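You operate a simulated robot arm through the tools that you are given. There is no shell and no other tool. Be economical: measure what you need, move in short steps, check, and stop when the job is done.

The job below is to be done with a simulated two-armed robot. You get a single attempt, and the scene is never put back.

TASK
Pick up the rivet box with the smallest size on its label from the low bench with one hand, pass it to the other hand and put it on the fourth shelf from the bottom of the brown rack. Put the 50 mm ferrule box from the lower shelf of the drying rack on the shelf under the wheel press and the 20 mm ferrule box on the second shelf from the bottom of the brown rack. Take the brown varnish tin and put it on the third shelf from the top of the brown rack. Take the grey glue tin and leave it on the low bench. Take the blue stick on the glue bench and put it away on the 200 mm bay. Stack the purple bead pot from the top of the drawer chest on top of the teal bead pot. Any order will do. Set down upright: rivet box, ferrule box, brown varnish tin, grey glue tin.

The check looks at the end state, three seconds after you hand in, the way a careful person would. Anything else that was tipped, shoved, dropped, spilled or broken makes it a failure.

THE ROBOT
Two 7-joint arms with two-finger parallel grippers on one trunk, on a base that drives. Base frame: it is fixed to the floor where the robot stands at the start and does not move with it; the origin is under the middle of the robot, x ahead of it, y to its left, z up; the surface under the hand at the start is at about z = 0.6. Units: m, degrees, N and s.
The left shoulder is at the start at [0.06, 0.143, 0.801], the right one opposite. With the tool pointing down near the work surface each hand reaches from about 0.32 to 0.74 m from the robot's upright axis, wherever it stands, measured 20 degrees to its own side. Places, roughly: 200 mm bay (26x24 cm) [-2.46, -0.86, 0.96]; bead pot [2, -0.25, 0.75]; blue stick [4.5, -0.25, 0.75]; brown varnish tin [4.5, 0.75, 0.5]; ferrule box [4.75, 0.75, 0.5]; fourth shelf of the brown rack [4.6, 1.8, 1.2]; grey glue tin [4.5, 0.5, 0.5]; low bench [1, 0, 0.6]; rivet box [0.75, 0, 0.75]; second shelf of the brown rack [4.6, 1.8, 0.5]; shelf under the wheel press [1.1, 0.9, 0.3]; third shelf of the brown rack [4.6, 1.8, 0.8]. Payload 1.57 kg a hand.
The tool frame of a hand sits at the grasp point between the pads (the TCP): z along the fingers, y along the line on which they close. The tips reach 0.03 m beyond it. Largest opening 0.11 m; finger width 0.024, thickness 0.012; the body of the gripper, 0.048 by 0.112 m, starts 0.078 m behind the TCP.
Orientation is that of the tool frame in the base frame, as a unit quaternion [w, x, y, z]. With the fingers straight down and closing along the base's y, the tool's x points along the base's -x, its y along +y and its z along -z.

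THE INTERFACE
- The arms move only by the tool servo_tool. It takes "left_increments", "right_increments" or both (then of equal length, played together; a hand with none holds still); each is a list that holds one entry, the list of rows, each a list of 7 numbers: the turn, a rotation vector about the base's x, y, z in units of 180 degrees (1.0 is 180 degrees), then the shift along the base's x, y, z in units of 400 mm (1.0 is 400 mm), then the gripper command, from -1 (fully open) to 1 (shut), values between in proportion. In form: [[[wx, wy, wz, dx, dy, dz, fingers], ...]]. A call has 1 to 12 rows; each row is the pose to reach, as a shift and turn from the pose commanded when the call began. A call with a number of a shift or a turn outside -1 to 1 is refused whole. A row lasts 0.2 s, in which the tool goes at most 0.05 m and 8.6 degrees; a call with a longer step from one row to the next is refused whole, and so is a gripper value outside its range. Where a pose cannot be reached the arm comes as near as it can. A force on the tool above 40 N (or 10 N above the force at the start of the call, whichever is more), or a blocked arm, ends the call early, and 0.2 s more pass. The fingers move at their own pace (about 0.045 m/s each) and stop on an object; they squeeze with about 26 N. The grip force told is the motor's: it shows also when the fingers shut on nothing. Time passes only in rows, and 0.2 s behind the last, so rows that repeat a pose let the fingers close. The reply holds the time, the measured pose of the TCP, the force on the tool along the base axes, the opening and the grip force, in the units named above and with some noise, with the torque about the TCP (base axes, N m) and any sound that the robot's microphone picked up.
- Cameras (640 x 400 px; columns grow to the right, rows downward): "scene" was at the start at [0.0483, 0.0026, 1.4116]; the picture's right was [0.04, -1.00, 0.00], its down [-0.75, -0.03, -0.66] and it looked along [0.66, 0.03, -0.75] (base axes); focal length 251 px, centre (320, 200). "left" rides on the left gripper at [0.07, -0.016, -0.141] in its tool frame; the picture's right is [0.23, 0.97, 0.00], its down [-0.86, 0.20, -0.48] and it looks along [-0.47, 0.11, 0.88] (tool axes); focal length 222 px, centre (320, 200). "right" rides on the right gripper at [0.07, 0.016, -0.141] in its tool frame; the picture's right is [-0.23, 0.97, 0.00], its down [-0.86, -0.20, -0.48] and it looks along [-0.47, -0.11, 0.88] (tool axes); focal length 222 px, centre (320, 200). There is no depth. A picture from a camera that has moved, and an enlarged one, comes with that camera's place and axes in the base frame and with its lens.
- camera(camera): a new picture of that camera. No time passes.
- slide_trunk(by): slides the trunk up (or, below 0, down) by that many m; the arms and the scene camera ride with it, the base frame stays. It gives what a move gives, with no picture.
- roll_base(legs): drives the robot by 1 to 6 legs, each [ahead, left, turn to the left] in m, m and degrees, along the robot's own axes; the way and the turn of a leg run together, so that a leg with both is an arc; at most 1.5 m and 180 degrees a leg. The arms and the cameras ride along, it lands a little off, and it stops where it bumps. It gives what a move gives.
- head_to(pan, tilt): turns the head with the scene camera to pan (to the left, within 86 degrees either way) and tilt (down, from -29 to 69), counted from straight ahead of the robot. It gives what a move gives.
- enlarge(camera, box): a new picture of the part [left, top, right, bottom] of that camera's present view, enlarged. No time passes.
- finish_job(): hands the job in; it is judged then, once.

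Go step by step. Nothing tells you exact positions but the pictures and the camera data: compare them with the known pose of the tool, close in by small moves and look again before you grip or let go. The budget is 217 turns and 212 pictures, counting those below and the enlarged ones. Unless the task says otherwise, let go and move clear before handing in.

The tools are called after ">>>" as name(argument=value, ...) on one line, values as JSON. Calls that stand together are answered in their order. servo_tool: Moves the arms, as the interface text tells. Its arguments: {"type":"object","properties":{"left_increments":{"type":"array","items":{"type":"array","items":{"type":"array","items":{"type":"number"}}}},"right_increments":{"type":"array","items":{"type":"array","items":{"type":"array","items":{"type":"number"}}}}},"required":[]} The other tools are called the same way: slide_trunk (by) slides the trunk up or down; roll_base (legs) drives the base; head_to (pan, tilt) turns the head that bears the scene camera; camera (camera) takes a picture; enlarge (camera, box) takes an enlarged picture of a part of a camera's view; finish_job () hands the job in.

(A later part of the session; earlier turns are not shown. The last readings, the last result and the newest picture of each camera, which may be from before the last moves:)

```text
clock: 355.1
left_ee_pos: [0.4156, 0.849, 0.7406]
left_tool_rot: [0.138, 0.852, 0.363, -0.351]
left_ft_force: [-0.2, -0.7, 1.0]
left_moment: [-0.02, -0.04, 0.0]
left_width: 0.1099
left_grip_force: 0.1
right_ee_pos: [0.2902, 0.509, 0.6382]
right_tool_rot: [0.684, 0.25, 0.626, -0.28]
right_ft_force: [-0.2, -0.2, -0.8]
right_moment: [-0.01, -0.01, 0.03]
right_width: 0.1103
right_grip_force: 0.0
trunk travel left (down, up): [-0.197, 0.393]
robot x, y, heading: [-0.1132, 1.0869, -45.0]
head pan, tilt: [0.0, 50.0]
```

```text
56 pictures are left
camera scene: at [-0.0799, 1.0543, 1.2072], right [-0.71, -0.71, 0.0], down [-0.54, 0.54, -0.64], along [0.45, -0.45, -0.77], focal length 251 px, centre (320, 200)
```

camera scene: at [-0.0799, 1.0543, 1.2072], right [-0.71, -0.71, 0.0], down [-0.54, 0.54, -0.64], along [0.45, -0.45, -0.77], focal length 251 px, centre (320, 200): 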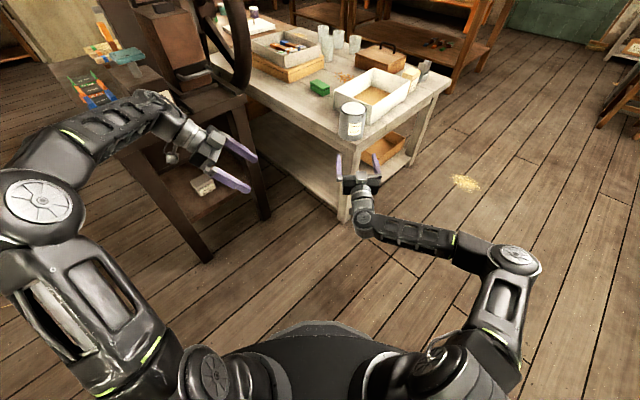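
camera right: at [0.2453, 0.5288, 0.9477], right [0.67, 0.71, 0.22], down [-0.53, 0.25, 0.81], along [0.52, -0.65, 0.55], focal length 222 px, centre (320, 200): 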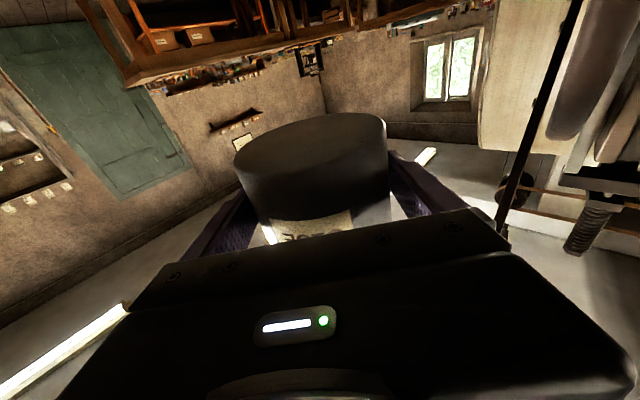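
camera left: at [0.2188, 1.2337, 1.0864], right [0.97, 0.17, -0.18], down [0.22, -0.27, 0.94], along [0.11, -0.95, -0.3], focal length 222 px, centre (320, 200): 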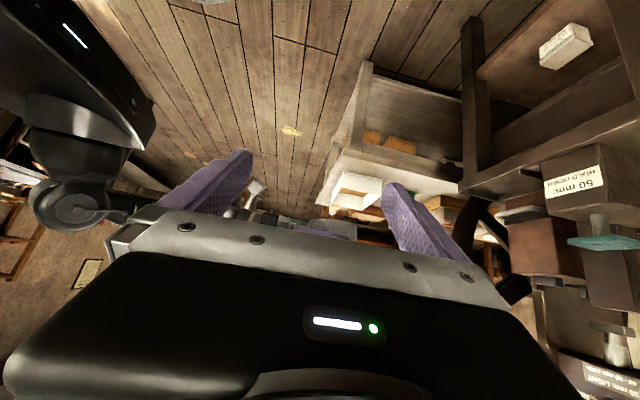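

The grey tin stands upright on the low bench. Next the bead pots: I raise the trunk and drive round to the drawer chest.

>>> slide_trunk(by=0.39)

>>> roll_base(legs=[[-0.2, 0, 0], [0, 0, 135], [-1.1, 0, 0], [-1.08, 0, 0], [0, -1.1, 0], [0, -1.1, 0]])

```text
clock: 358.8
left_ee_pos: [0.4163, 0.8478, 1.1304]
left_tool_rot: [0.137, 0.852, 0.361, -0.352]
left_ft_force: [-1.1, 0.6, -0.5]
left_moment: [-0.04, 0.02, 0.03]
left_width: 0.11
left_grip_force: 0.0
right_ee_pos: [0.2903, 0.508, 1.0285]
right_tool_rot: [0.683, 0.25, 0.626, -0.28]
right_ft_force: [0.4, 0.2, -0.2]
right_moment: [-0.01, -0.01, 0.0]
right_width: 0.11
right_grip_force: 0.1
trunk travel left (down, up): [-0.587, 0.003]
robot x, y, heading: [-0.115, 1.0876, -45.1]
head pan, tilt: [0.0, 50.0]
```

```text
clock: 386.8
left_ee_pos: [1.7001, -0.4658, 1.1318]
left_tool_rot: [0.377, 0.004, 0.926, -0.012]
left_ft_force: [-0.3, -0.2, 0.2]
left_moment: [-0.02, 0.04, 0.02]
left_width: 0.11
left_grip_force: 0.0
right_ee_pos: [2.0334, -0.3234, 1.03]
right_tool_rot: [0.527, -0.477, 0.476, 0.519]
right_ft_force: [0.0, -0.4, 0.4]
right_moment: [-0.04, -0.02, 0.02]
right_width: 0.1101
right_grip_force: 0.1
trunk travel left (down, up): [-0.587, 0.003]
robot x, y, heading: [1.8926, -1.0165, 88.4]
head pan, tilt: [0.0, 50.0]
```

I turn the right hand to point straight down for the pots and look.

>>> servo_tool(right_increments=[[[-0.044, 0, 0, 0, -0.03, -0.02, -1], [-0.088, 0, 0, 0, -0.06, -0.04, -1], [-0.132, 0, 0, 0, -0.09, -0.06, -1], [-0.176, 0, 0, 0, -0.12, -0.08, -1], [-0.22, 0, 0, 0, -0.15, -0.1, -1], [-0.264, 0, 0, 0, -0.18, -0.12, -1], [-0.308, 0, 0, 0, -0.21, -0.14, -1], [-0.352, 0, 0, 0, -0.24, -0.16, -1], [-0.396, 0, 0, 0, -0.27, -0.18, -1], [-0.44, 0, 0, 0, -0.3, -0.2, -1], [-0.484, 0, 0, 0, -0.33, -0.2, -1], [-0.528, 0, 0, 0, -0.37, -0.2, -1]]])

>>> roll_base(legs=[[0.25, 0, 1.6]])

>>> camera(camera="scene")

>>> camera(camera="right")

```text
clock: 389.4
left_ee_pos: [1.6988, -0.4669, 1.1301]
left_tool_rot: [0.378, 0.003, 0.926, -0.012]
left_ft_force: [-0.9, -0.5, -0.9]
left_moment: [0.02, 0.0, 0.02]
left_width: 0.1102
left_grip_force: 0.2
right_ee_pos: [2.0863, -0.5272, 0.9358]
right_tool_rot: [-0.003, 0.71, -0.704, -0.004]
right_ft_force: [0.0, 0.0, -0.1]
right_moment: [0.02, 0.01, 0.04]
right_width: 0.1101
right_grip_force: 0.1
right hand out of reach, approached as far as the arm can: row 8, 9, 10, 11, 12
trunk travel left (down, up): [-0.587, 0.003]
robot x, y, heading: [1.8822, -1.0143, 88.2]
head pan, tilt: [0.0, 50.0]
```

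```text
clock: 391.2
left_ee_pos: [1.6851, -0.2208, 1.1295]
left_tool_rot: [0.378, -0.011, 0.926, -0.007]
left_ft_force: [-0.3, -0.5, -0.4]
left_moment: [-0.02, -0.02, 0.0]
left_width: 0.11
left_grip_force: 0.0
right_ee_pos: [2.0756, -0.2699, 0.9367]
right_tool_rot: [-0.004, 0.72, -0.694, -0.004]
right_ft_force: [-0.1, 0.8, 0.2]
right_moment: [-0.03, 0.02, 0.0]
right_width: 0.11
right_grip_force: 0.1
trunk travel left (down, up): [-0.587, 0.003]
robot x, y, heading: [1.896, -0.7638, 90.0]
head pan, tilt: [0.0, 50.0]
```

```text
55 pictures are left
camera scene: at [1.8922, -0.7169, 1.5972], right [1.0, 0.0, 0.0], down [0.0, -0.77, -0.64], along [0.0, 0.64, -0.77], focal length 251 px, centre (320, 200)
```

scene: 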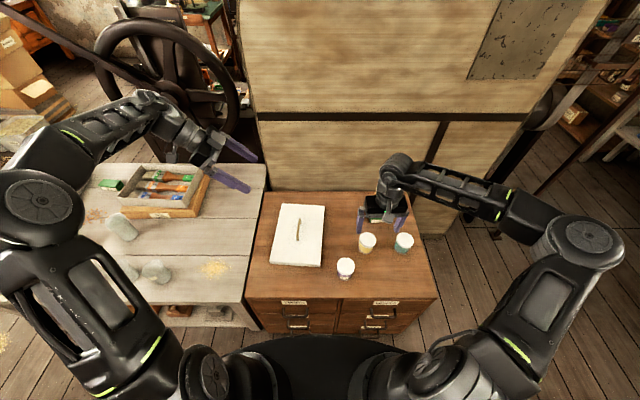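

```text
54 pictures are left
camera right: at [2.0619, -0.3411, 1.0746], right [-0.98, 0.19, 0.0], down [0.17, 0.86, 0.49], along [0.09, 0.48, -0.87], focal length 222 px, centre (320, 200)
```

right: 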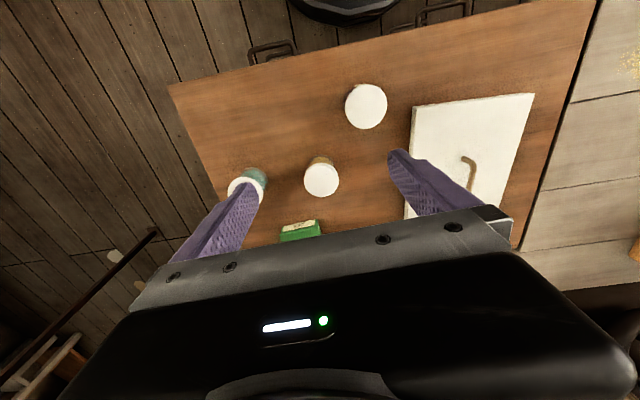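

Purple pot lid centre is about (1.992,−0.283), yellow (2.09,−0.17), teal (2.235,−0.19), lids near z 0.68. I move above the purple pot.

>>> servo_tool(right_increments=[[[0, 0, 0, -0.05, -0.01, -0.06, -1], [0, 0, 0, -0.1, -0.02, -0.14, -1], [0, 0, 0, -0.15, -0.03, -0.22, -1], [0, 0, 0, -0.209, -0.033, -0.3, -1], [0, 0, 0, -0.209, -0.033, -0.36, -1], [0, 0, 0, -0.209, -0.033, -0.36, -1]]])

>>> camera(camera="right")

```text
clock: 392.6
left_ee_pos: [1.6843, -0.2215, 1.1307]
left_tool_rot: [0.377, -0.01, 0.926, -0.007]
left_ft_force: [0.8, -0.7, -0.2]
left_moment: [0.0, 0.02, 0.02]
left_width: 0.1099
left_grip_force: 0.0
right_ee_pos: [2.0198, -0.3024, 0.7904]
right_tool_rot: [-0.004, 0.721, -0.693, -0.007]
right_ft_force: [0.7, -0.2, -0.6]
right_moment: [0.0, 0.03, 0.01]
right_width: 0.1098
right_grip_force: 0.1
right hand out of reach, approached as far as the arm can: row 1, 2, 3, 4, 5, 6
trunk travel left (down, up): [-0.587, 0.003]
robot x, y, heading: [1.8904, -0.7601, 90.0]
head pan, tilt: [0.0, 50.0]
```

```text
53 pictures are left
camera right: at [2.0069, -0.3731, 0.9281], right [-0.98, 0.19, 0.01], down [0.17, 0.85, 0.49], along [0.09, 0.48, -0.87], focal length 222 px, centre (320, 200)
```

right: 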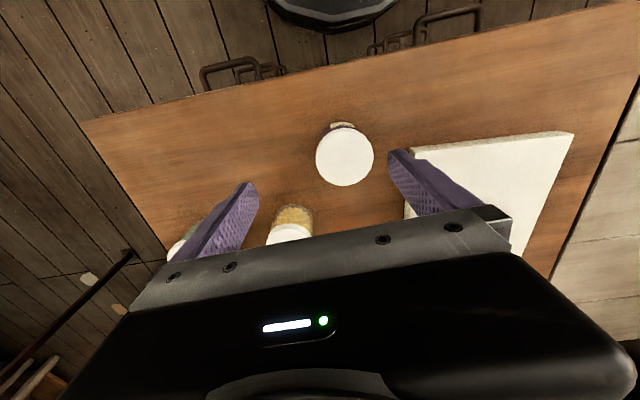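

The arm is near its inner limit with the trunk so high; I lift the hand, lower the trunk 0.2 m, and re-approach.

>>> servo_tool(right_increments=[[[0, 0, 0, 0, 0, 0.1, -1], [0, 0, 0, 0, 0, 0.2, -1], [0, 0, 0, 0, 0, 0.3, -1], [0, 0, 0, 0, 0, 0.4, -1]]])

>>> slide_trunk(by=-0.18)

>>> servo_tool(right_increments=[[[0, 0, 0, -0.03, 0.01, 0, -1], [0, 0, 0, -0.065, 0.03, 0, -1], [0, 0, 0, -0.065, 0.03, 0, -1]]])

>>> camera(camera="right")

```text
clock: 393.6
left_ee_pos: [1.686, -0.2224, 1.131]
left_tool_rot: [0.377, -0.01, 0.926, -0.006]
left_ft_force: [-0.4, -0.2, 0.0]
left_moment: [0.01, -0.02, 0.05]
left_width: 0.11
left_grip_force: 0.1
right_ee_pos: [2.0381, -0.3165, 0.9487]
right_tool_rot: [-0.004, 0.721, -0.693, -0.006]
right_ft_force: [-0.4, -0.3, 0.8]
right_moment: [0.0, -0.03, 0.0]
right_width: 0.1099
right_grip_force: 0.0
right hand out of reach, approached as far as the arm can: row 1, 2, 3, 4
trunk travel left (down, up): [-0.587, 0.003]
robot x, y, heading: [1.8935, -0.7633, 90.4]
head pan, tilt: [0.0, 50.0]
```

```text
clock: 395.6
left_ee_pos: [1.6866, -0.2209, 0.951]
left_tool_rot: [0.378, -0.01, 0.926, -0.006]
left_ft_force: [-0.5, -0.5, 0.9]
left_moment: [0.02, 0.02, -0.01]
left_width: 0.1103
left_grip_force: 0.0
right_ee_pos: [2.0384, -0.3167, 0.7685]
right_tool_rot: [-0.004, 0.721, -0.693, -0.008]
right_ft_force: [-0.2, -0.2, 0.1]
right_moment: [0.01, 0.01, 0.0]
right_width: 0.1102
right_grip_force: 0.2
trunk travel left (down, up): [-0.407, 0.183]
robot x, y, heading: [1.8888, -0.7654, 90.2]
head pan, tilt: [0.0, 50.0]
```

```text
clock: 396.4
left_ee_pos: [1.6851, -0.2211, 0.9512]
left_tool_rot: [0.377, -0.01, 0.926, -0.007]
left_ft_force: [-0.5, -0.7, 0.2]
left_moment: [0.01, 0.0, 0.0]
left_width: 0.1103
left_grip_force: 0.1
right_ee_pos: [2.0387, -0.3159, 0.7677]
right_tool_rot: [-0.004, 0.72, -0.694, -0.007]
right_ft_force: [-1.6, -0.1, -0.2]
right_moment: [-0.01, -0.03, -0.02]
right_width: 0.1101
right_grip_force: 0.0
right hand out of reach, approached as far as the arm can: row 1, 2, 3
trunk travel left (down, up): [-0.407, 0.183]
robot x, y, heading: [1.8914, -0.762, 90.4]
head pan, tilt: [0.0, 50.0]
```

```text
52 pictures are left
camera right: at [2.0256, -0.3869, 0.9067], right [-0.98, 0.19, 0.01], down [0.17, 0.85, 0.49], along [0.09, 0.48, -0.87], focal length 222 px, centre (320, 200)
```

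right: 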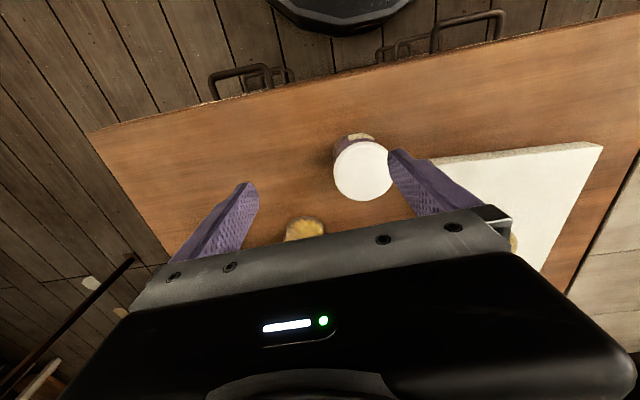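

The arm resists moving inward in this configuration; I shift with the base instead.

>>> roll_base(legs=[[0.027, 0.046, 0]])

>>> camera(camera="right")

```text
clock: 397.3
left_ee_pos: [1.6376, -0.1946, 0.9507]
left_tool_rot: [0.378, -0.011, 0.926, -0.007]
left_ft_force: [-0.4, -0.2, -0.2]
left_moment: [0.0, -0.02, -0.06]
left_width: 0.11
left_grip_force: 0.1
right_ee_pos: [1.9916, -0.2885, 0.7683]
right_tool_rot: [-0.004, 0.721, -0.693, -0.007]
right_ft_force: [0.2, -0.6, 0.1]
right_moment: [-0.04, -0.04, 0.01]
right_width: 0.1099
right_grip_force: 0.1
trunk travel left (down, up): [-0.407, 0.183]
robot x, y, heading: [1.8458, -0.7414, 90.1]
head pan, tilt: [0.0, 50.0]
```

```text
51 pictures are left
camera right: at [1.9784, -0.3598, 0.9067], right [-0.98, 0.19, 0.01], down [0.17, 0.86, 0.49], along [0.09, 0.48, -0.87], focal length 222 px, centre (320, 200)
```

right: 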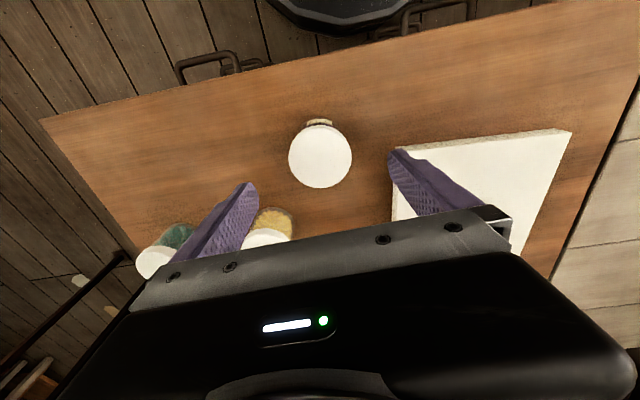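

Centred over the purple pot. I lower with the trunk and then grip.

>>> slide_trunk(by=-0.11)

>>> servo_tool(right_increments=[[[0, 0, 0, 0, 0, 0, 1], [0, 0, 0, 0, 0, 0, 1], [0, 0, 0, 0, 0, 0, 1], [0, 0, 0, 0, 0, 0, 1], [0, 0, 0, 0, 0, 0, 1]]])

>>> camera(camera="right")

```text
clock: 398.8
left_ee_pos: [1.6389, -0.1944, 0.8418]
left_tool_rot: [0.377, -0.011, 0.926, -0.007]
left_ft_force: [-0.4, 0.6, -0.4]
left_moment: [0.01, 0.01, 0.03]
left_width: 0.11
left_grip_force: 0.1
right_ee_pos: [1.9921, -0.2894, 0.6587]
right_tool_rot: [-0.004, 0.721, -0.693, -0.006]
right_ft_force: [-0.7, 0.1, 0.7]
right_moment: [-0.01, 0.02, 0.02]
right_width: 0.1098
right_grip_force: 0.0
trunk travel left (down, up): [-0.297, 0.293]
robot x, y, heading: [1.8452, -0.7374, 90.2]
head pan, tilt: [0.0, 50.0]
```

```text
clock: 399.9
left_ee_pos: [1.6388, -0.1941, 0.8407]
left_tool_rot: [0.378, -0.01, 0.926, -0.007]
left_ft_force: [1.0, -0.6, 0.0]
left_moment: [0.01, -0.04, 0.0]
left_width: 0.1101
left_grip_force: 0.1
right_ee_pos: [1.9916, -0.2888, 0.6576]
right_tool_rot: [-0.005, 0.721, -0.693, -0.006]
right_ft_force: [0.8, 0.1, 0.9]
right_moment: [-0.02, -0.1, 0.01]
right_width: 0.0675
right_grip_force: 26.3
trunk travel left (down, up): [-0.297, 0.293]
robot x, y, heading: [1.8454, -0.7415, 90.3]
head pan, tilt: [0.0, 50.0]
```

```text
50 pictures are left
camera right: at [1.9791, -0.3601, 0.7968], right [-0.98, 0.19, 0.01], down [0.17, 0.85, 0.49], along [0.09, 0.48, -0.87], focal length 222 px, centre (320, 200)
```

right: 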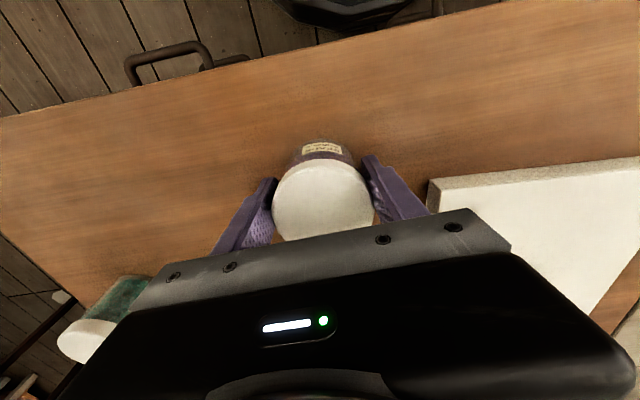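

Purple pot held. I lift it with the trunk, then shift right over the teal pot.

>>> slide_trunk(by=0.2)

>>> servo_tool(right_increments=[[[0, 0, 0, 0.05, 0.06, 0, 1], [0, 0, 0, 0.1, 0.12, 0, 1], [0, 0, 0, 0.15, 0.18, 0, 1], [0, 0, 0, 0.17, 0.24, 0, 1], [0, 0, 0, 0.17, 0.24, 0, 1]]])

>>> roll_base(legs=[[0, -0.175, 0]])

>>> camera(camera="right")

>>> camera(camera="scene")

```text
clock: 402.1
left_ee_pos: [1.6391, -0.1945, 1.0398]
left_tool_rot: [0.377, -0.01, 0.926, -0.007]
left_ft_force: [-0.1, 0.0, 0.8]
left_moment: [-0.03, 0.0, 0.01]
left_width: 0.1103
left_grip_force: 0.1
right_ee_pos: [1.9927, -0.2897, 0.8591]
right_tool_rot: [-0.004, 0.721, -0.693, -0.007]
right_ft_force: [0.2, 0.0, -1.3]
right_moment: [-0.02, 0.0, -0.02]
right_width: 0.0682
right_grip_force: 25.8
trunk travel left (down, up): [-0.497, 0.093]
robot x, y, heading: [1.8452, -0.7369, 90.3]
head pan, tilt: [0.0, 50.0]
```

```text
clock: 403.3
left_ee_pos: [1.6397, -0.1945, 1.0398]
left_tool_rot: [0.377, -0.01, 0.926, -0.007]
left_ft_force: [0.2, -0.7, 0.5]
left_moment: [-0.01, 0.03, 0.0]
left_width: 0.1101
left_grip_force: 0.0
right_ee_pos: [2.0719, -0.2069, 0.8554]
right_tool_rot: [-0.004, 0.721, -0.693, -0.008]
right_ft_force: [0.2, 0.8, -2.1]
right_moment: [0.0, -0.01, -0.01]
right_width: 0.0676
right_grip_force: 26.2
right hand out of reach, approached as far as the arm can: row 3, 4, 5
trunk travel left (down, up): [-0.497, 0.093]
robot x, y, heading: [1.8469, -0.7384, 90.1]
head pan, tilt: [0.0, 50.0]
```

```text
clock: 404.8
left_ee_pos: [1.8151, -0.1933, 1.0407]
left_tool_rot: [0.378, -0.011, 0.926, -0.007]
left_ft_force: [0.2, 0.1, -0.4]
left_moment: [0.01, 0.0, -0.01]
left_width: 0.1101
left_grip_force: 0.1
right_ee_pos: [2.2471, -0.207, 0.8547]
right_tool_rot: [-0.004, 0.721, -0.692, -0.009]
right_ft_force: [0.9, -0.1, -1.3]
right_moment: [-0.02, 0.03, 0.03]
right_width: 0.0677
right_grip_force: 26.0
trunk travel left (down, up): [-0.497, 0.093]
robot x, y, heading: [2.0223, -0.7395, 90.1]
head pan, tilt: [0.0, 50.0]
```

```text
49 pictures are left
camera right: at [2.2348, -0.278, 0.9935], right [-0.98, 0.19, 0.01], down [0.17, 0.85, 0.49], along [0.08, 0.49, -0.87], focal length 222 px, centre (320, 200)
```

right: 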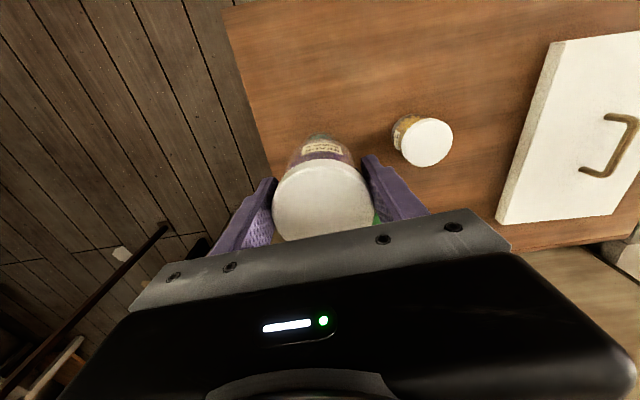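

```text
48 pictures are left
camera scene: at [2.0235, -0.6908, 1.5072], right [1.0, 0.0, 0.0], down [0.0, -0.77, -0.64], along [0.0, 0.64, -0.77], focal length 251 px, centre (320, 200)
```

scene: 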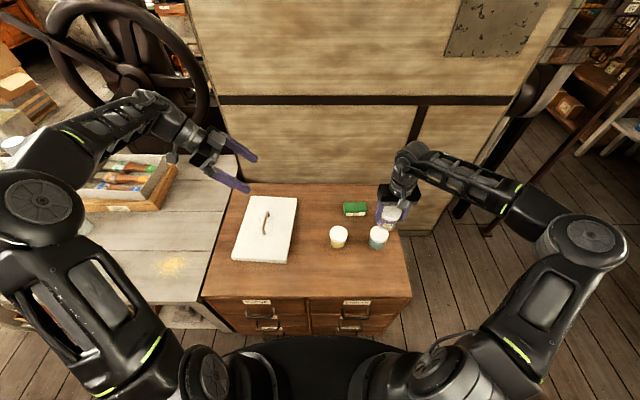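

>>> enlarge(camera="scene", box=[310, 180, 430, 270])

```text
4.44 times, centred on (370, 225) of scene
camera zoom: at [2.0235, -0.6908, 1.5072], right [1.0, 0.0, 0.0], down [0.0, -0.77, -0.64], along [0.0, 0.64, -0.77], focal length 1115 px, centre (98, 89)
```

zoom: 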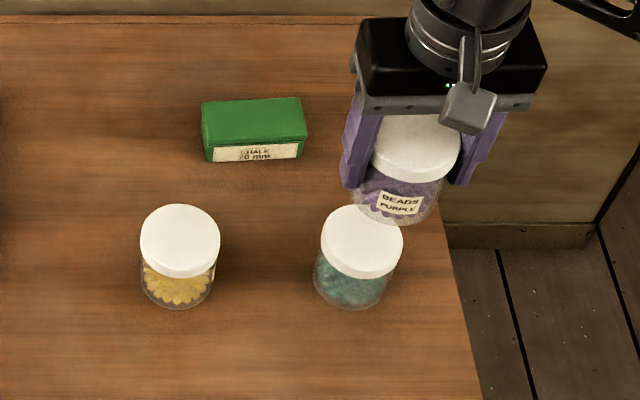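

Stereo gives lids at z≈0.67, teal centre ≈ (2.255,−0.167). I move the held purple pot above it, still 7 cm clear.

>>> servo_tool(right_increments=[[[0, 0, 0, 0.005, 0.0, -0.08, 1], [0, 0, 0, 0.01, 0.03, -0.16, 1], [0, 0, 0, 0.02, 0.06, -0.16, 1], [0, 0, 0, 0.02, 0.1, -0.16, 1], [0, 0, 0, 0.02, 0.1, -0.16, 1]]])

>>> enlarge(camera="scene", box=[310, 180, 430, 270])

>>> camera(camera="right")

```text
clock: 406.0
left_ee_pos: [1.8145, -0.1937, 1.0411]
left_tool_rot: [0.377, -0.011, 0.926, -0.006]
left_ft_force: [0.2, 0.6, 1.0]
left_moment: [0.04, 0.01, -0.03]
left_width: 0.1101
left_grip_force: 0.0
right_ee_pos: [2.2618, -0.1769, 0.7887]
right_tool_rot: [-0.005, 0.722, -0.692, -0.011]
right_ft_force: [-0.1, 0.0, -0.8]
right_moment: [-0.01, 0.03, -0.01]
right_width: 0.068
right_grip_force: 25.9
right hand out of reach, approached as far as the arm can: row 4, 5
trunk travel left (down, up): [-0.497, 0.093]
robot x, y, heading: [2.0229, -0.7385, 90.1]
head pan, tilt: [0.0, 50.0]
```

```text
4.44 times, centred on (370, 225) of scene
camera zoom: at [2.0221, -0.6908, 1.5072], right [1.0, 0.0, 0.0], down [0.0, -0.77, -0.64], along [0.0, 0.64, -0.77], focal length 1115 px, centre (98, 89)
```

zoom: 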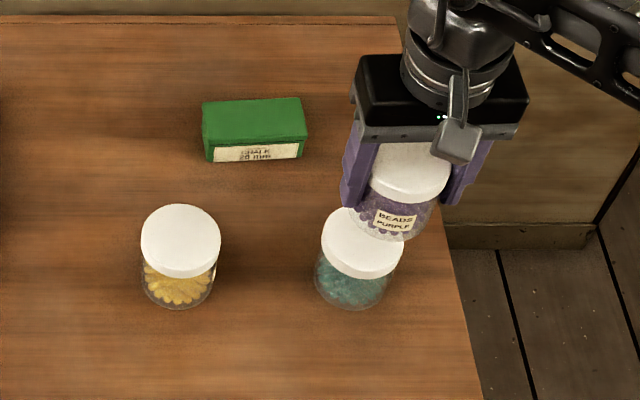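

```text
45 pictures are left
camera right: at [2.2494, -0.2501, 0.9262], right [-0.98, 0.19, 0.01], down [0.17, 0.85, 0.5], along [0.08, 0.49, -0.87], focal length 222 px, centre (320, 200)
```

right: 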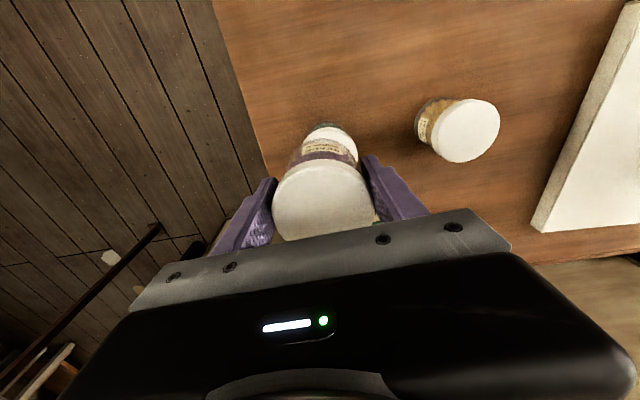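

I fine-tune with the base: about 1.2 cm left and 0.9 cm forward.

>>> roll_base(legs=[[0.009, 0.012, 0]])

>>> slide_trunk(by=-0.035)

>>> enlarge(camera="scene", box=[330, 180, 426, 252])

>>> enlarge(camera="right", box=[250, 100, 410, 220])

```text
clock: 406.8
left_ee_pos: [1.8024, -0.1846, 1.0394]
left_tool_rot: [0.378, -0.011, 0.926, -0.006]
left_ft_force: [0.1, 0.3, -1.4]
left_moment: [-0.02, -0.03, 0.0]
left_width: 0.1098
left_grip_force: 0.1
right_ee_pos: [2.2484, -0.1685, 0.7876]
right_tool_rot: [-0.006, 0.722, -0.692, -0.01]
right_ft_force: [-0.3, 0.4, -0.9]
right_moment: [-0.03, 0.0, 0.04]
right_width: 0.0677
right_grip_force: 26.2
trunk travel left (down, up): [-0.497, 0.093]
robot x, y, heading: [2.012, -0.7256, 90.5]
head pan, tilt: [0.0, 50.0]
```

```text
clock: 407.6
left_ee_pos: [1.8032, -0.1862, 1.0057]
left_tool_rot: [0.378, -0.011, 0.926, -0.006]
left_ft_force: [-0.4, 0.0, -0.2]
left_moment: [-0.01, 0.02, 0.03]
left_width: 0.1101
left_grip_force: 0.1
right_ee_pos: [2.2497, -0.1696, 0.753]
right_tool_rot: [-0.005, 0.721, -0.693, -0.011]
right_ft_force: [0.5, -0.5, -1.2]
right_moment: [0.01, -0.04, -0.01]
right_width: 0.068
right_grip_force: 25.8
trunk travel left (down, up): [-0.462, 0.128]
robot x, y, heading: [2.0116, -0.7268, 90.5]
head pan, tilt: [0.0, 50.0]
```

```text
5.56 times, centred on (378, 216) of scene
camera zoom: at [2.0101, -0.682, 1.4722], right [1.0, 0.0, 0.0], down [0.0, -0.77, -0.64], along [0.0, 0.64, -0.77], focal length 1393 px, centre (-2, 111)
```

zoom: 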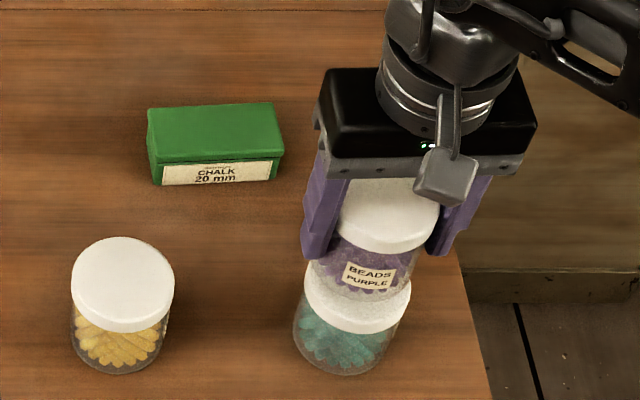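

```text
3.33 times, centred on (330, 160) of right
camera zoom: at [2.2373, -0.2414, 0.8915], right [-0.98, 0.19, 0.01], down [0.17, 0.85, 0.5], along [0.08, 0.49, -0.87], focal length 740 px, centre (287, 333)
```

zoom: 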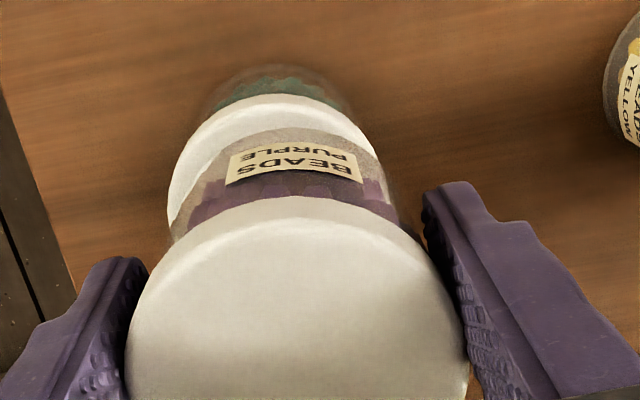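

Alignment is within a few mm. I nudge +3 mm in x and lower with the trunk.

>>> servo_tool(right_increments=[[[0, 0, 0, 0.008, 0.004, 0, 1], [0, 0, 0, 0.008, 0.004, 0, 1]]])

>>> slide_trunk(by=-0.02)

>>> slide_trunk(by=-0.005)

```text
clock: 408.2
left_ee_pos: [1.8017, -0.1842, 1.0056]
left_tool_rot: [0.377, -0.011, 0.926, -0.007]
left_ft_force: [0.5, -0.5, 0.7]
left_moment: [-0.02, -0.01, 0.03]
left_width: 0.1099
left_grip_force: 0.0
right_ee_pos: [2.2525, -0.1668, 0.7532]
right_tool_rot: [-0.005, 0.721, -0.692, -0.011]
right_ft_force: [0.4, 0.6, -1.4]
right_moment: [-0.01, -0.02, -0.02]
right_width: 0.0677
right_grip_force: 26.2
trunk travel left (down, up): [-0.462, 0.128]
robot x, y, heading: [2.009, -0.7283, 90.0]
head pan, tilt: [0.0, 50.0]
```

```text
clock: 408.8
left_ee_pos: [1.8029, -0.1866, 0.9852]
left_tool_rot: [0.378, -0.01, 0.926, -0.006]
left_ft_force: [-0.4, 0.0, -0.1]
left_moment: [-0.03, 0.02, -0.01]
left_width: 0.1103
left_grip_force: 0.0
right_ee_pos: [2.2527, -0.1666, 0.7331]
right_tool_rot: [-0.005, 0.721, -0.692, -0.012]
right_ft_force: [0.3, -0.3, 1.9]
right_moment: [-0.08, -0.11, 0.01]
right_width: 0.0677
right_grip_force: 26.3
trunk travel left (down, up): [-0.442, 0.148]
robot x, y, heading: [2.0132, -0.7285, 90.2]
head pan, tilt: [0.0, 50.0]
```

```text
clock: 409.4
left_ee_pos: [1.8023, -0.1866, 0.9818]
left_tool_rot: [0.378, -0.011, 0.926, -0.006]
left_ft_force: [-0.4, -0.3, -0.1]
left_moment: [-0.02, 0.01, -0.02]
left_width: 0.1101
left_grip_force: 0.0
right_ee_pos: [2.2518, -0.1665, 0.7334]
right_tool_rot: [-0.008, 0.721, -0.693, -0.013]
right_ft_force: [2.8, 0.8, 26.8]
right_moment: [0.19, -0.53, 0.01]
right_width: 0.0681
right_grip_force: 25.7
trunk travel left (down, up): [-0.437, 0.153]
robot x, y, heading: [2.0088, -0.7274, 90.1]
head pan, tilt: [0.0, 50.0]
```

In contact on the teal lid. I relieve the pressure and check the stack.

>>> slide_trunk(by=0.005)

>>> enlarge(camera="scene", box=[330, 180, 426, 252])

```text
clock: 409.9
left_ee_pos: [1.8032, -0.1855, 0.9855]
left_tool_rot: [0.378, -0.011, 0.926, -0.006]
left_ft_force: [0.1, 0.0, 1.2]
left_moment: [-0.01, 0.0, 0.01]
left_width: 0.1097
left_grip_force: 0.2
right_ee_pos: [2.2516, -0.1679, 0.7317]
right_tool_rot: [-0.004, 0.721, -0.693, -0.01]
right_ft_force: [-0.7, 2.1, 5.7]
right_moment: [0.39, -0.1, 0.08]
right_width: 0.0679
right_grip_force: 26.0
trunk travel left (down, up): [-0.442, 0.148]
robot x, y, heading: [2.0074, -0.7305, 90.1]
head pan, tilt: [0.0, 50.0]
```

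```text
5.56 times, centred on (378, 216) of scene
camera zoom: at [2.0098, -0.6822, 1.452], right [1.0, 0.0, 0.0], down [0.0, -0.77, -0.64], along [0.0, 0.64, -0.77], focal length 1393 px, centre (-2, 111)
```

zoom: 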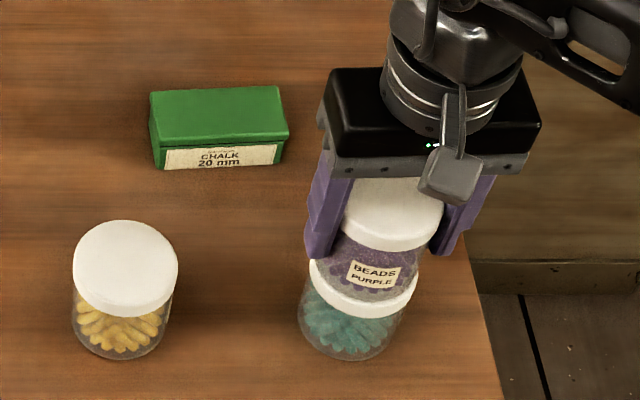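

Stacked nicely. I open slowly and raise straight up with the trunk.

>>> servo_tool(right_increments=[[[0, 0, 0, 0, 0, 0, 0.1], [0, 0, 0, 0, 0, 0, -0.3], [0, 0, 0, 0, 0, 0, -1], [0, 0, 0, 0, 0, 0, -1], [0, 0, 0, 0, 0, 0, -1]]])

>>> slide_trunk(by=0.14)

>>> enlarge(camera="scene", box=[310, 190, 430, 280])

```text
clock: 411.1
left_ee_pos: [1.8027, -0.1855, 0.9857]
left_tool_rot: [0.377, -0.011, 0.926, -0.007]
left_ft_force: [0.9, 0.5, -0.3]
left_moment: [-0.03, 0.02, -0.02]
left_width: 0.1098
left_grip_force: 0.0
right_ee_pos: [2.2529, -0.1666, 0.7336]
right_tool_rot: [-0.005, 0.721, -0.693, -0.012]
right_ft_force: [0.5, -0.4, 0.5]
right_moment: [0.01, 0.02, 0.01]
right_width: 0.1099
right_grip_force: 0.0
trunk travel left (down, up): [-0.442, 0.148]
robot x, y, heading: [2.0085, -0.7303, 90.3]
head pan, tilt: [0.0, 50.0]
```

```text
clock: 412.8
left_ee_pos: [1.8029, -0.1842, 1.1257]
left_tool_rot: [0.377, -0.011, 0.926, -0.006]
left_ft_force: [-0.6, -0.9, -0.6]
left_moment: [-0.03, -0.02, 0.0]
left_width: 0.1101
left_grip_force: 0.1
right_ee_pos: [2.2535, -0.1685, 0.8743]
right_tool_rot: [-0.005, 0.721, -0.693, -0.011]
right_ft_force: [0.5, 0.4, -0.7]
right_moment: [0.0, -0.04, 0.0]
right_width: 0.1098
right_grip_force: 0.1
trunk travel left (down, up): [-0.582, 0.008]
robot x, y, heading: [2.0097, -0.7295, 90.3]
head pan, tilt: [0.0, 50.0]
```

```text
4.44 times, centred on (370, 235) of scene
camera zoom: at [2.0101, -0.6818, 1.5922], right [1.0, 0.0, 0.0], down [0.0, -0.77, -0.64], along [0.0, 0.64, -0.77], focal length 1115 px, centre (98, 44)
```

zoom: 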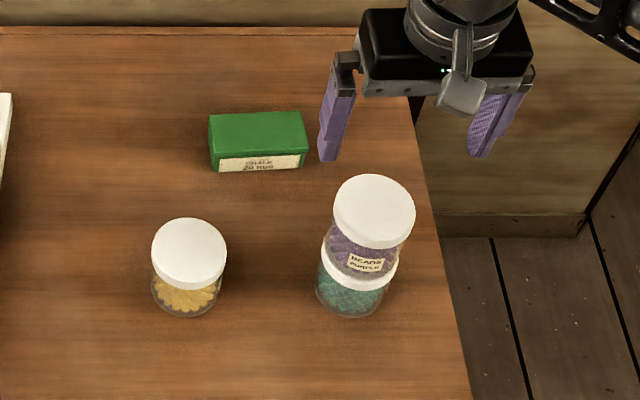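

The stack stands. Now to the glue bench for the blue stick.

>>> roll_base(legs=[[-0.22, 0, 0], [0, -0.8, 0], [0, -0.8, 0], [0, 0, -90], [0, 0.95, 0]])

>>> camera(camera="scene")

>>> camera(camera="right")

```text
clock: 424.0
left_ee_pos: [3.7295, -0.3562, 1.1271]
left_tool_rot: [0.36, 0.254, 0.891, -0.113]
left_ft_force: [0.4, 0.3, 0.3]
left_moment: [0.01, -0.04, 0.02]
left_width: 0.11
left_grip_force: 0.1
right_ee_pos: [4.0991, -0.5781, 0.876]
right_tool_rot: [0.002, -0.504, 0.863, 0.025]
right_ft_force: [-14.1, 2.0, 3.5]
right_moment: [0.0, 0.2, -0.15]
right_width: 0.0973
right_grip_force: 0.0
trunk travel left (down, up): [-0.582, 0.008]
robot x, y, heading: [3.6098, -0.9247, 57.2]
head pan, tilt: [0.0, 50.0]
stopped in leg 4: the force on the tool passed its limit at 47 N (the readings are from after the stop); the commanded pose is now the measured one
```

```text
40 pictures are left
camera scene: at [3.6311, -0.8856, 1.5924], right [0.84, -0.54, 0.0], down [-0.41, -0.64, -0.64], along [0.35, 0.54, -0.77], focal length 251 px, centre (320, 200)
```

scene: 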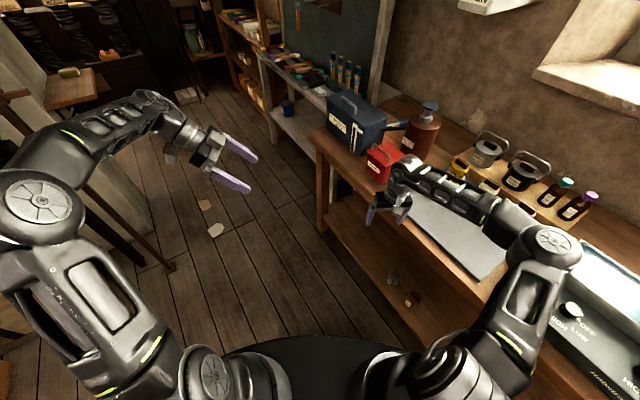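

```text
39 pictures are left
camera right: at [4.0539, -0.6353, 1.0148], right [-0.74, 0.67, 0.05], down [0.6, 0.63, 0.49], along [0.3, 0.39, -0.87], focal length 222 px, centre (320, 200)
```

right: 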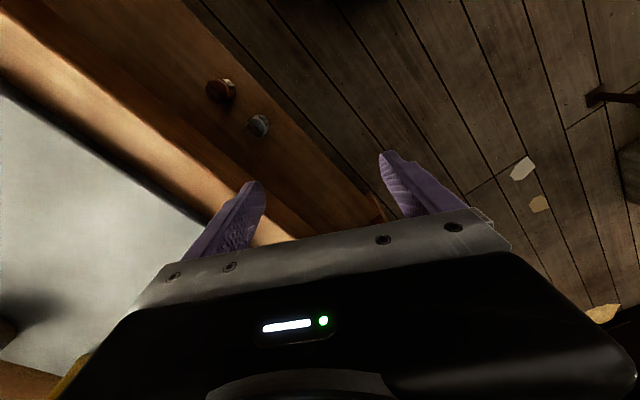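

The right fingertip touched the glue bench's front edge (its top is higher than I assumed). I back off and raise the hand before turning.

>>> roll_base(legs=[[-0.1, 0, 0]])

>>> servo_tool(right_increments=[[[0, 0, 0, 0, 0, 0.1, -1], [0, 0, 0, 0, 0, 0.2, -1], [0, 0, 0, 0, 0, 0.3, -1], [0, 0, 0, 0, 0, 0.4, -1], [0, 0, 0, 0, 0, 0.5, -1]]])

```text
clock: 425.2
left_ee_pos: [3.6765, -0.4427, 1.1265]
left_tool_rot: [0.36, 0.255, 0.89, -0.114]
left_ft_force: [-0.1, 0.5, 0.7]
left_moment: [0.05, 0.0, 0.04]
left_width: 0.1099
left_grip_force: 0.2
right_ee_pos: [4.0496, -0.6655, 0.8746]
right_tool_rot: [0.003, -0.502, 0.865, 0.024]
right_ft_force: [0.6, -0.9, 0.6]
right_moment: [0.02, -0.03, 0.03]
right_width: 0.1098
right_grip_force: 0.1
trunk travel left (down, up): [-0.582, 0.008]
robot x, y, heading: [3.5516, -1.0073, 57.1]
head pan, tilt: [0.0, 50.0]
```

```text
clock: 426.4
left_ee_pos: [3.6763, -0.4421, 1.126]
left_tool_rot: [0.361, 0.253, 0.891, -0.112]
left_ft_force: [-0.5, -0.1, 0.1]
left_moment: [-0.01, -0.01, 0.01]
left_width: 0.1098
left_grip_force: 0.1
right_ee_pos: [4.0432, -0.7072, 1.0599]
right_tool_rot: [0.006, -0.503, 0.864, 0.028]
right_ft_force: [-0.4, 0.4, -0.5]
right_moment: [0.02, -0.02, 0.01]
right_width: 0.11
right_grip_force: 0.0
right hand out of reach, approached as far as the arm can: row 1, 2, 3, 4, 5
trunk travel left (down, up): [-0.582, 0.008]
robot x, y, heading: [3.553, -1.0088, 57.4]
head pan, tilt: [0.0, 50.0]
```

>>> roll_base(legs=[[0, 0, -57.4], [0, 1.0, 0]])

>>> head_to(pan=-10, tilt=30)

>>> camera(camera="scene")

```text
clock: 434.1
left_ee_pos: [4.1024, 0.1911, 1.1263]
left_tool_rot: [0.26, 0.651, 0.659, -0.273]
left_ft_force: [-0.4, -0.2, -0.3]
left_moment: [0.0, 0.02, 0.01]
left_width: 0.1101
left_grip_force: 0.1
right_ee_pos: [4.0798, -0.2625, 1.0593]
right_tool_rot: [0.019, -0.026, 0.999, 0.02]
right_ft_force: [-0.2, 0.2, 1.3]
right_moment: [-0.02, 0.01, -0.01]
right_width: 0.1097
right_grip_force: 0.1
trunk travel left (down, up): [-0.582, 0.008]
robot x, y, heading: [3.5593, -0.0149, -0.3]
head pan, tilt: [0.0, 50.0]
```

```text
clock: 434.9
left_ee_pos: [4.102, 0.1901, 1.1266]
left_tool_rot: [0.262, 0.65, 0.66, -0.272]
left_ft_force: [0.8, 0.0, 0.1]
left_moment: [0.0, 0.0, 0.01]
left_width: 0.11
left_grip_force: 0.1
right_ee_pos: [4.0795, -0.2617, 1.0598]
right_tool_rot: [0.018, -0.027, 0.999, 0.02]
right_ft_force: [0.5, 0.2, 0.4]
right_moment: [0.02, 0.0, -0.02]
right_width: 0.1098
right_grip_force: 0.1
trunk travel left (down, up): [-0.582, 0.008]
robot x, y, heading: [3.5611, -0.0108, -0.4]
head pan, tilt: [-10.0, 30.0]
```

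```text
38 pictures are left
camera scene: at [3.617, -0.0289, 1.6217], right [-0.18, -0.98, 0.0], down [-0.49, 0.09, -0.87], along [0.85, -0.15, -0.5], focal length 251 px, centre (320, 200)
```

scene: 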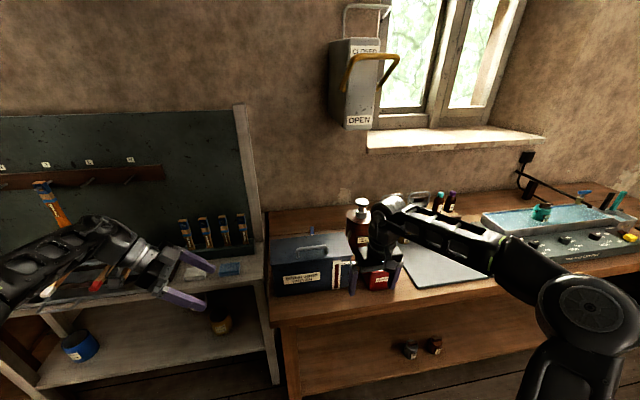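

>>> enlarge(camera="scene", box=[255, 190, 399, 300])

>>> camera(camera="right")

```text
3.64 times, centred on (327, 245) of scene
camera zoom: at [3.617, -0.0289, 1.6217], right [-0.18, -0.98, 0.0], down [-0.49, 0.09, -0.87], along [0.85, -0.15, -0.5], focal length 912 px, centre (294, 36)
```

zoom: 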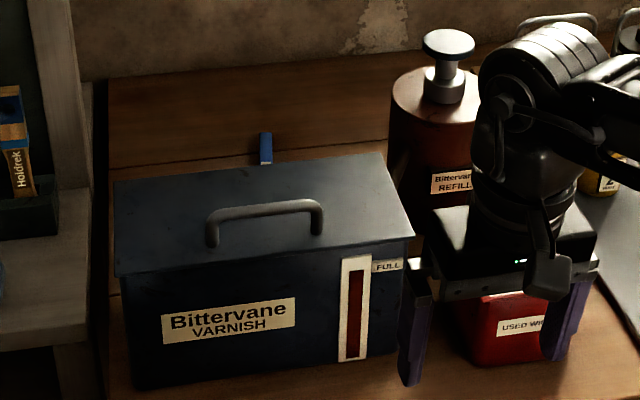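

```text
36 pictures are left
camera right: at [4.0035, -0.255, 1.1969], right [0.17, 0.98, 0.05], down [0.85, -0.17, 0.5], along [0.5, -0.05, -0.86], focal length 222 px, centre (320, 200)
```

right: 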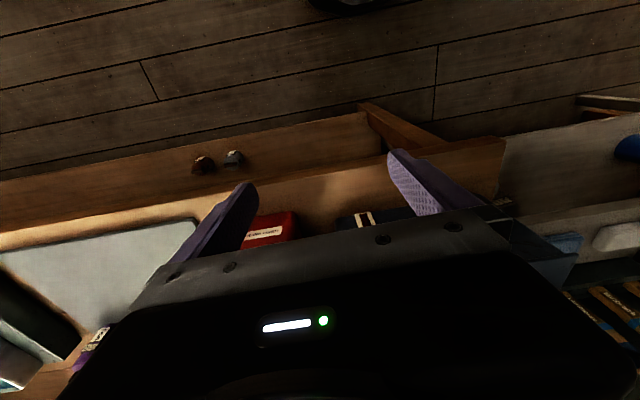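

The stick lies along x at y≈−0.165 behind the toolbox (tip x≈4.66, bench top z≈0.85). I pitch the right hand 30° forward and raise it to pass over the toolbox.

>>> servo_tool(right_increments=[[[0, -0.03, 0, 0.06, 0.04, 0.03, -1], [0, -0.06, 0, 0.12, 0.08, 0.06, -1], [0, -0.1, 0, 0.18, 0.13, 0.1, -1], [0, -0.14, 0, 0.25, 0.18, 0.15, -1], [0, -0.1667, 0, 0.3, 0.23, 0.19, -1], [0, -0.1667, 0, 0.3, 0.23, 0.19, -1]]])

```text
clock: 436.3
left_ee_pos: [4.1033, 0.1908, 1.1267]
left_tool_rot: [0.261, 0.65, 0.659, -0.273]
left_ft_force: [0.2, -0.1, 0.0]
left_moment: [-0.02, 0.04, -0.01]
left_width: 0.11
left_grip_force: 0.1
right_ee_pos: [4.169, -0.1995, 1.1282]
right_tool_rot: [0.277, -0.032, 0.96, 0.014]
right_ft_force: [-0.3, 0.8, -0.2]
right_moment: [-0.01, 0.01, -0.03]
right_width: 0.11
right_grip_force: 0.1
right hand out of reach, approached as far as the arm can: row 2, 3, 4, 5, 6
trunk travel left (down, up): [-0.582, 0.008]
robot x, y, heading: [3.5594, -0.0125, -0.1]
head pan, tilt: [-10.0, 30.0]
```

>>> roll_base(legs=[[0.24, 0.035, 0]])

>>> servo_tool(right_increments=[[[0, 0, 0, 0.1, 0, 0, -1], [0, 0, 0, 0.2, 0, 0, -1], [0, 0, 0, 0.3, 0, 0, -1], [0, 0, 0, 0.4, 0, -0.02, -1], [0, 0, 0, 0.45, 0, -0.05, -1], [0, 0, 0, 0.45, 0, -0.1, -1]]])

>>> camera(camera="right")

```text
clock: 438.1
left_ee_pos: [4.3438, 0.2257, 1.1246]
left_tool_rot: [0.261, 0.649, 0.66, -0.273]
left_ft_force: [0.4, -0.9, 0.5]
left_moment: [-0.02, 0.02, -0.04]
left_width: 0.11
left_grip_force: 0.1
right_ee_pos: [4.41, -0.1642, 1.127]
right_tool_rot: [0.276, -0.032, 0.961, 0.014]
right_ft_force: [-0.6, 0.2, 0.8]
right_moment: [0.02, 0.03, 0.0]
right_width: 0.1099
right_grip_force: 0.1
trunk travel left (down, up): [-0.582, 0.008]
robot x, y, heading: [3.7971, 0.0203, 0.0]
head pan, tilt: [-10.0, 30.0]
```

```text
clock: 439.5
left_ee_pos: [4.3431, 0.2241, 1.1254]
left_tool_rot: [0.261, 0.65, 0.66, -0.271]
left_ft_force: [-0.3, -0.4, -0.7]
left_moment: [0.0, -0.01, 0.03]
left_width: 0.11
left_grip_force: 0.1
right_ee_pos: [4.4731, -0.2253, 1.066]
right_tool_rot: [0.277, -0.031, 0.96, 0.014]
right_ft_force: [0.1, -0.3, 0.1]
right_moment: [-0.02, 0.01, 0.01]
right_width: 0.1101
right_grip_force: 0.0
right hand out of reach, approached as far as the arm can: row 1, 2, 3, 4, 5, 6
trunk travel left (down, up): [-0.582, 0.008]
robot x, y, heading: [3.7997, 0.0206, -0.2]
head pan, tilt: [-10.0, 30.0]
```

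```text
35 pictures are left
camera right: at [4.3371, -0.2178, 1.1471], right [0.12, 0.98, 0.13], down [0.48, -0.17, 0.86], along [0.87, -0.05, -0.5], focal length 222 px, centre (320, 200)
```

right: 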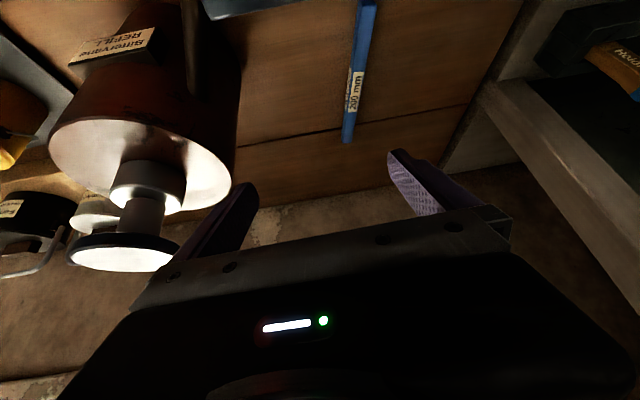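

The stick reads 200 mm and runs from about (4.645,−0.172) to (4.449,−0.143). I move the base 6 cm forward and left, then extend.

>>> roll_base(legs=[[0.06, 0.065, 0.2]])

>>> servo_tool(right_increments=[[[0, 0, 0, 0.03, 0, -0.06, -1], [0, 0, 0, 0.06, 0, -0.12, -1], [0, 0, 0, 0.06, 0, -0.16, -1], [0, 0, 0, 0.06, 0, -0.16, -1]]])

>>> camera(camera="right")

```text
clock: 440.6
left_ee_pos: [4.4019, 0.2943, 1.1251]
left_tool_rot: [0.262, 0.648, 0.661, -0.273]
left_ft_force: [0.1, -0.4, -0.2]
left_moment: [-0.01, 0.02, 0.0]
left_width: 0.11
left_grip_force: 0.0
right_ee_pos: [4.5328, -0.1555, 1.0662]
right_tool_rot: [0.276, -0.033, 0.96, 0.014]
right_ft_force: [-1.0, 0.3, -0.2]
right_moment: [0.01, 0.03, 0.01]
right_width: 0.1101
right_grip_force: 0.0
trunk travel left (down, up): [-0.582, 0.008]
robot x, y, heading: [3.8542, 0.0846, 0.2]
head pan, tilt: [-10.0, 30.0]
```

```text
clock: 441.6
left_ee_pos: [4.4006, 0.2918, 1.1254]
left_tool_rot: [0.262, 0.648, 0.662, -0.272]
left_ft_force: [0.5, 0.1, -0.4]
left_moment: [-0.01, 0.0, 0.0]
left_width: 0.11
left_grip_force: 0.0
right_ee_pos: [4.5513, -0.1615, 1.0014]
right_tool_rot: [0.276, -0.034, 0.96, 0.014]
right_ft_force: [-0.5, -0.9, -0.8]
right_moment: [0.02, 0.0, 0.0]
right_width: 0.1098
right_grip_force: 0.0
right hand out of reach, approached as far as the arm can: row 1, 2, 3, 4
trunk travel left (down, up): [-0.582, 0.008]
robot x, y, heading: [3.8585, 0.0858, 0.2]
head pan, tilt: [-10.0, 30.0]
```

```text
34 pictures are left
camera right: at [4.4158, -0.1533, 1.0827], right [0.12, 0.98, 0.13], down [0.48, -0.17, 0.86], along [0.87, -0.04, -0.5], focal length 222 px, centre (320, 200)
```

right: 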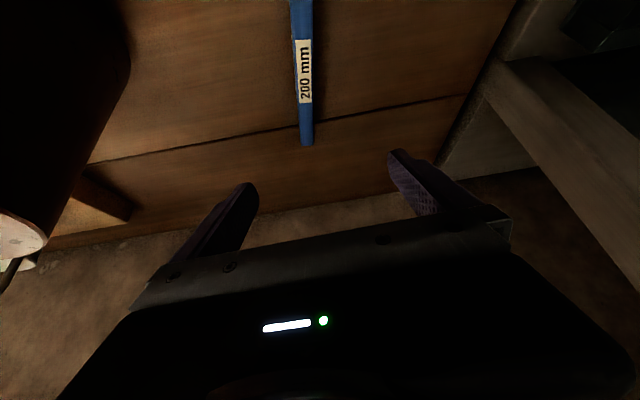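

The stick is centred under the fingers. I descend to z≈0.90, aligning yaw by −7°.

>>> servo_tool(right_increments=[[[0, 0, -0.02, 0.01, 0.003, -0.06, -1], [0, 0, -0.04, 0.02, 0.006, -0.12, -1], [0, 0, -0.04, 0.025, 0.006, -0.18, -1], [0, 0, -0.04, 0.025, 0.006, -0.23, -1], [0, 0, -0.04, 0.025, 0.006, -0.25, -1], [0, 0, -0.04, 0.025, 0.006, -0.25, -1]]])

>>> camera(camera="right")

```text
clock: 443.0
left_ee_pos: [4.4008, 0.2917, 1.126]
left_tool_rot: [0.262, 0.648, 0.662, -0.271]
left_ft_force: [0.0, 0.3, -0.2]
left_moment: [0.0, 0.0, 0.02]
left_width: 0.11
left_grip_force: 0.1
right_ee_pos: [4.5608, -0.1578, 0.9]
right_tool_rot: [0.277, 0.026, 0.96, -0.003]
right_ft_force: [-0.6, -0.2, 0.0]
right_moment: [0.02, -0.04, 0.02]
right_width: 0.1101
right_grip_force: 0.0
right hand out of reach, approached as far as the arm can: row 1, 2, 3
trunk travel left (down, up): [-0.582, 0.008]
robot x, y, heading: [3.8575, 0.0825, 0.0]
head pan, tilt: [-10.0, 30.0]
```

```text
33 pictures are left
camera right: at [4.427, -0.1341, 0.9824], right [0.24, 0.96, 0.13], down [0.46, -0.23, 0.86], along [0.86, -0.15, -0.5], focal length 222 px, centre (320, 200)
```

right: 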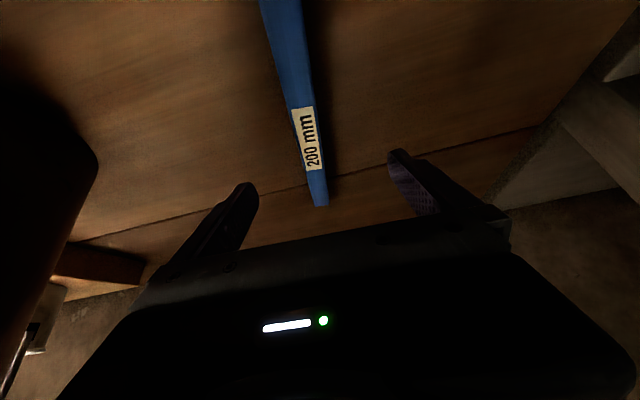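

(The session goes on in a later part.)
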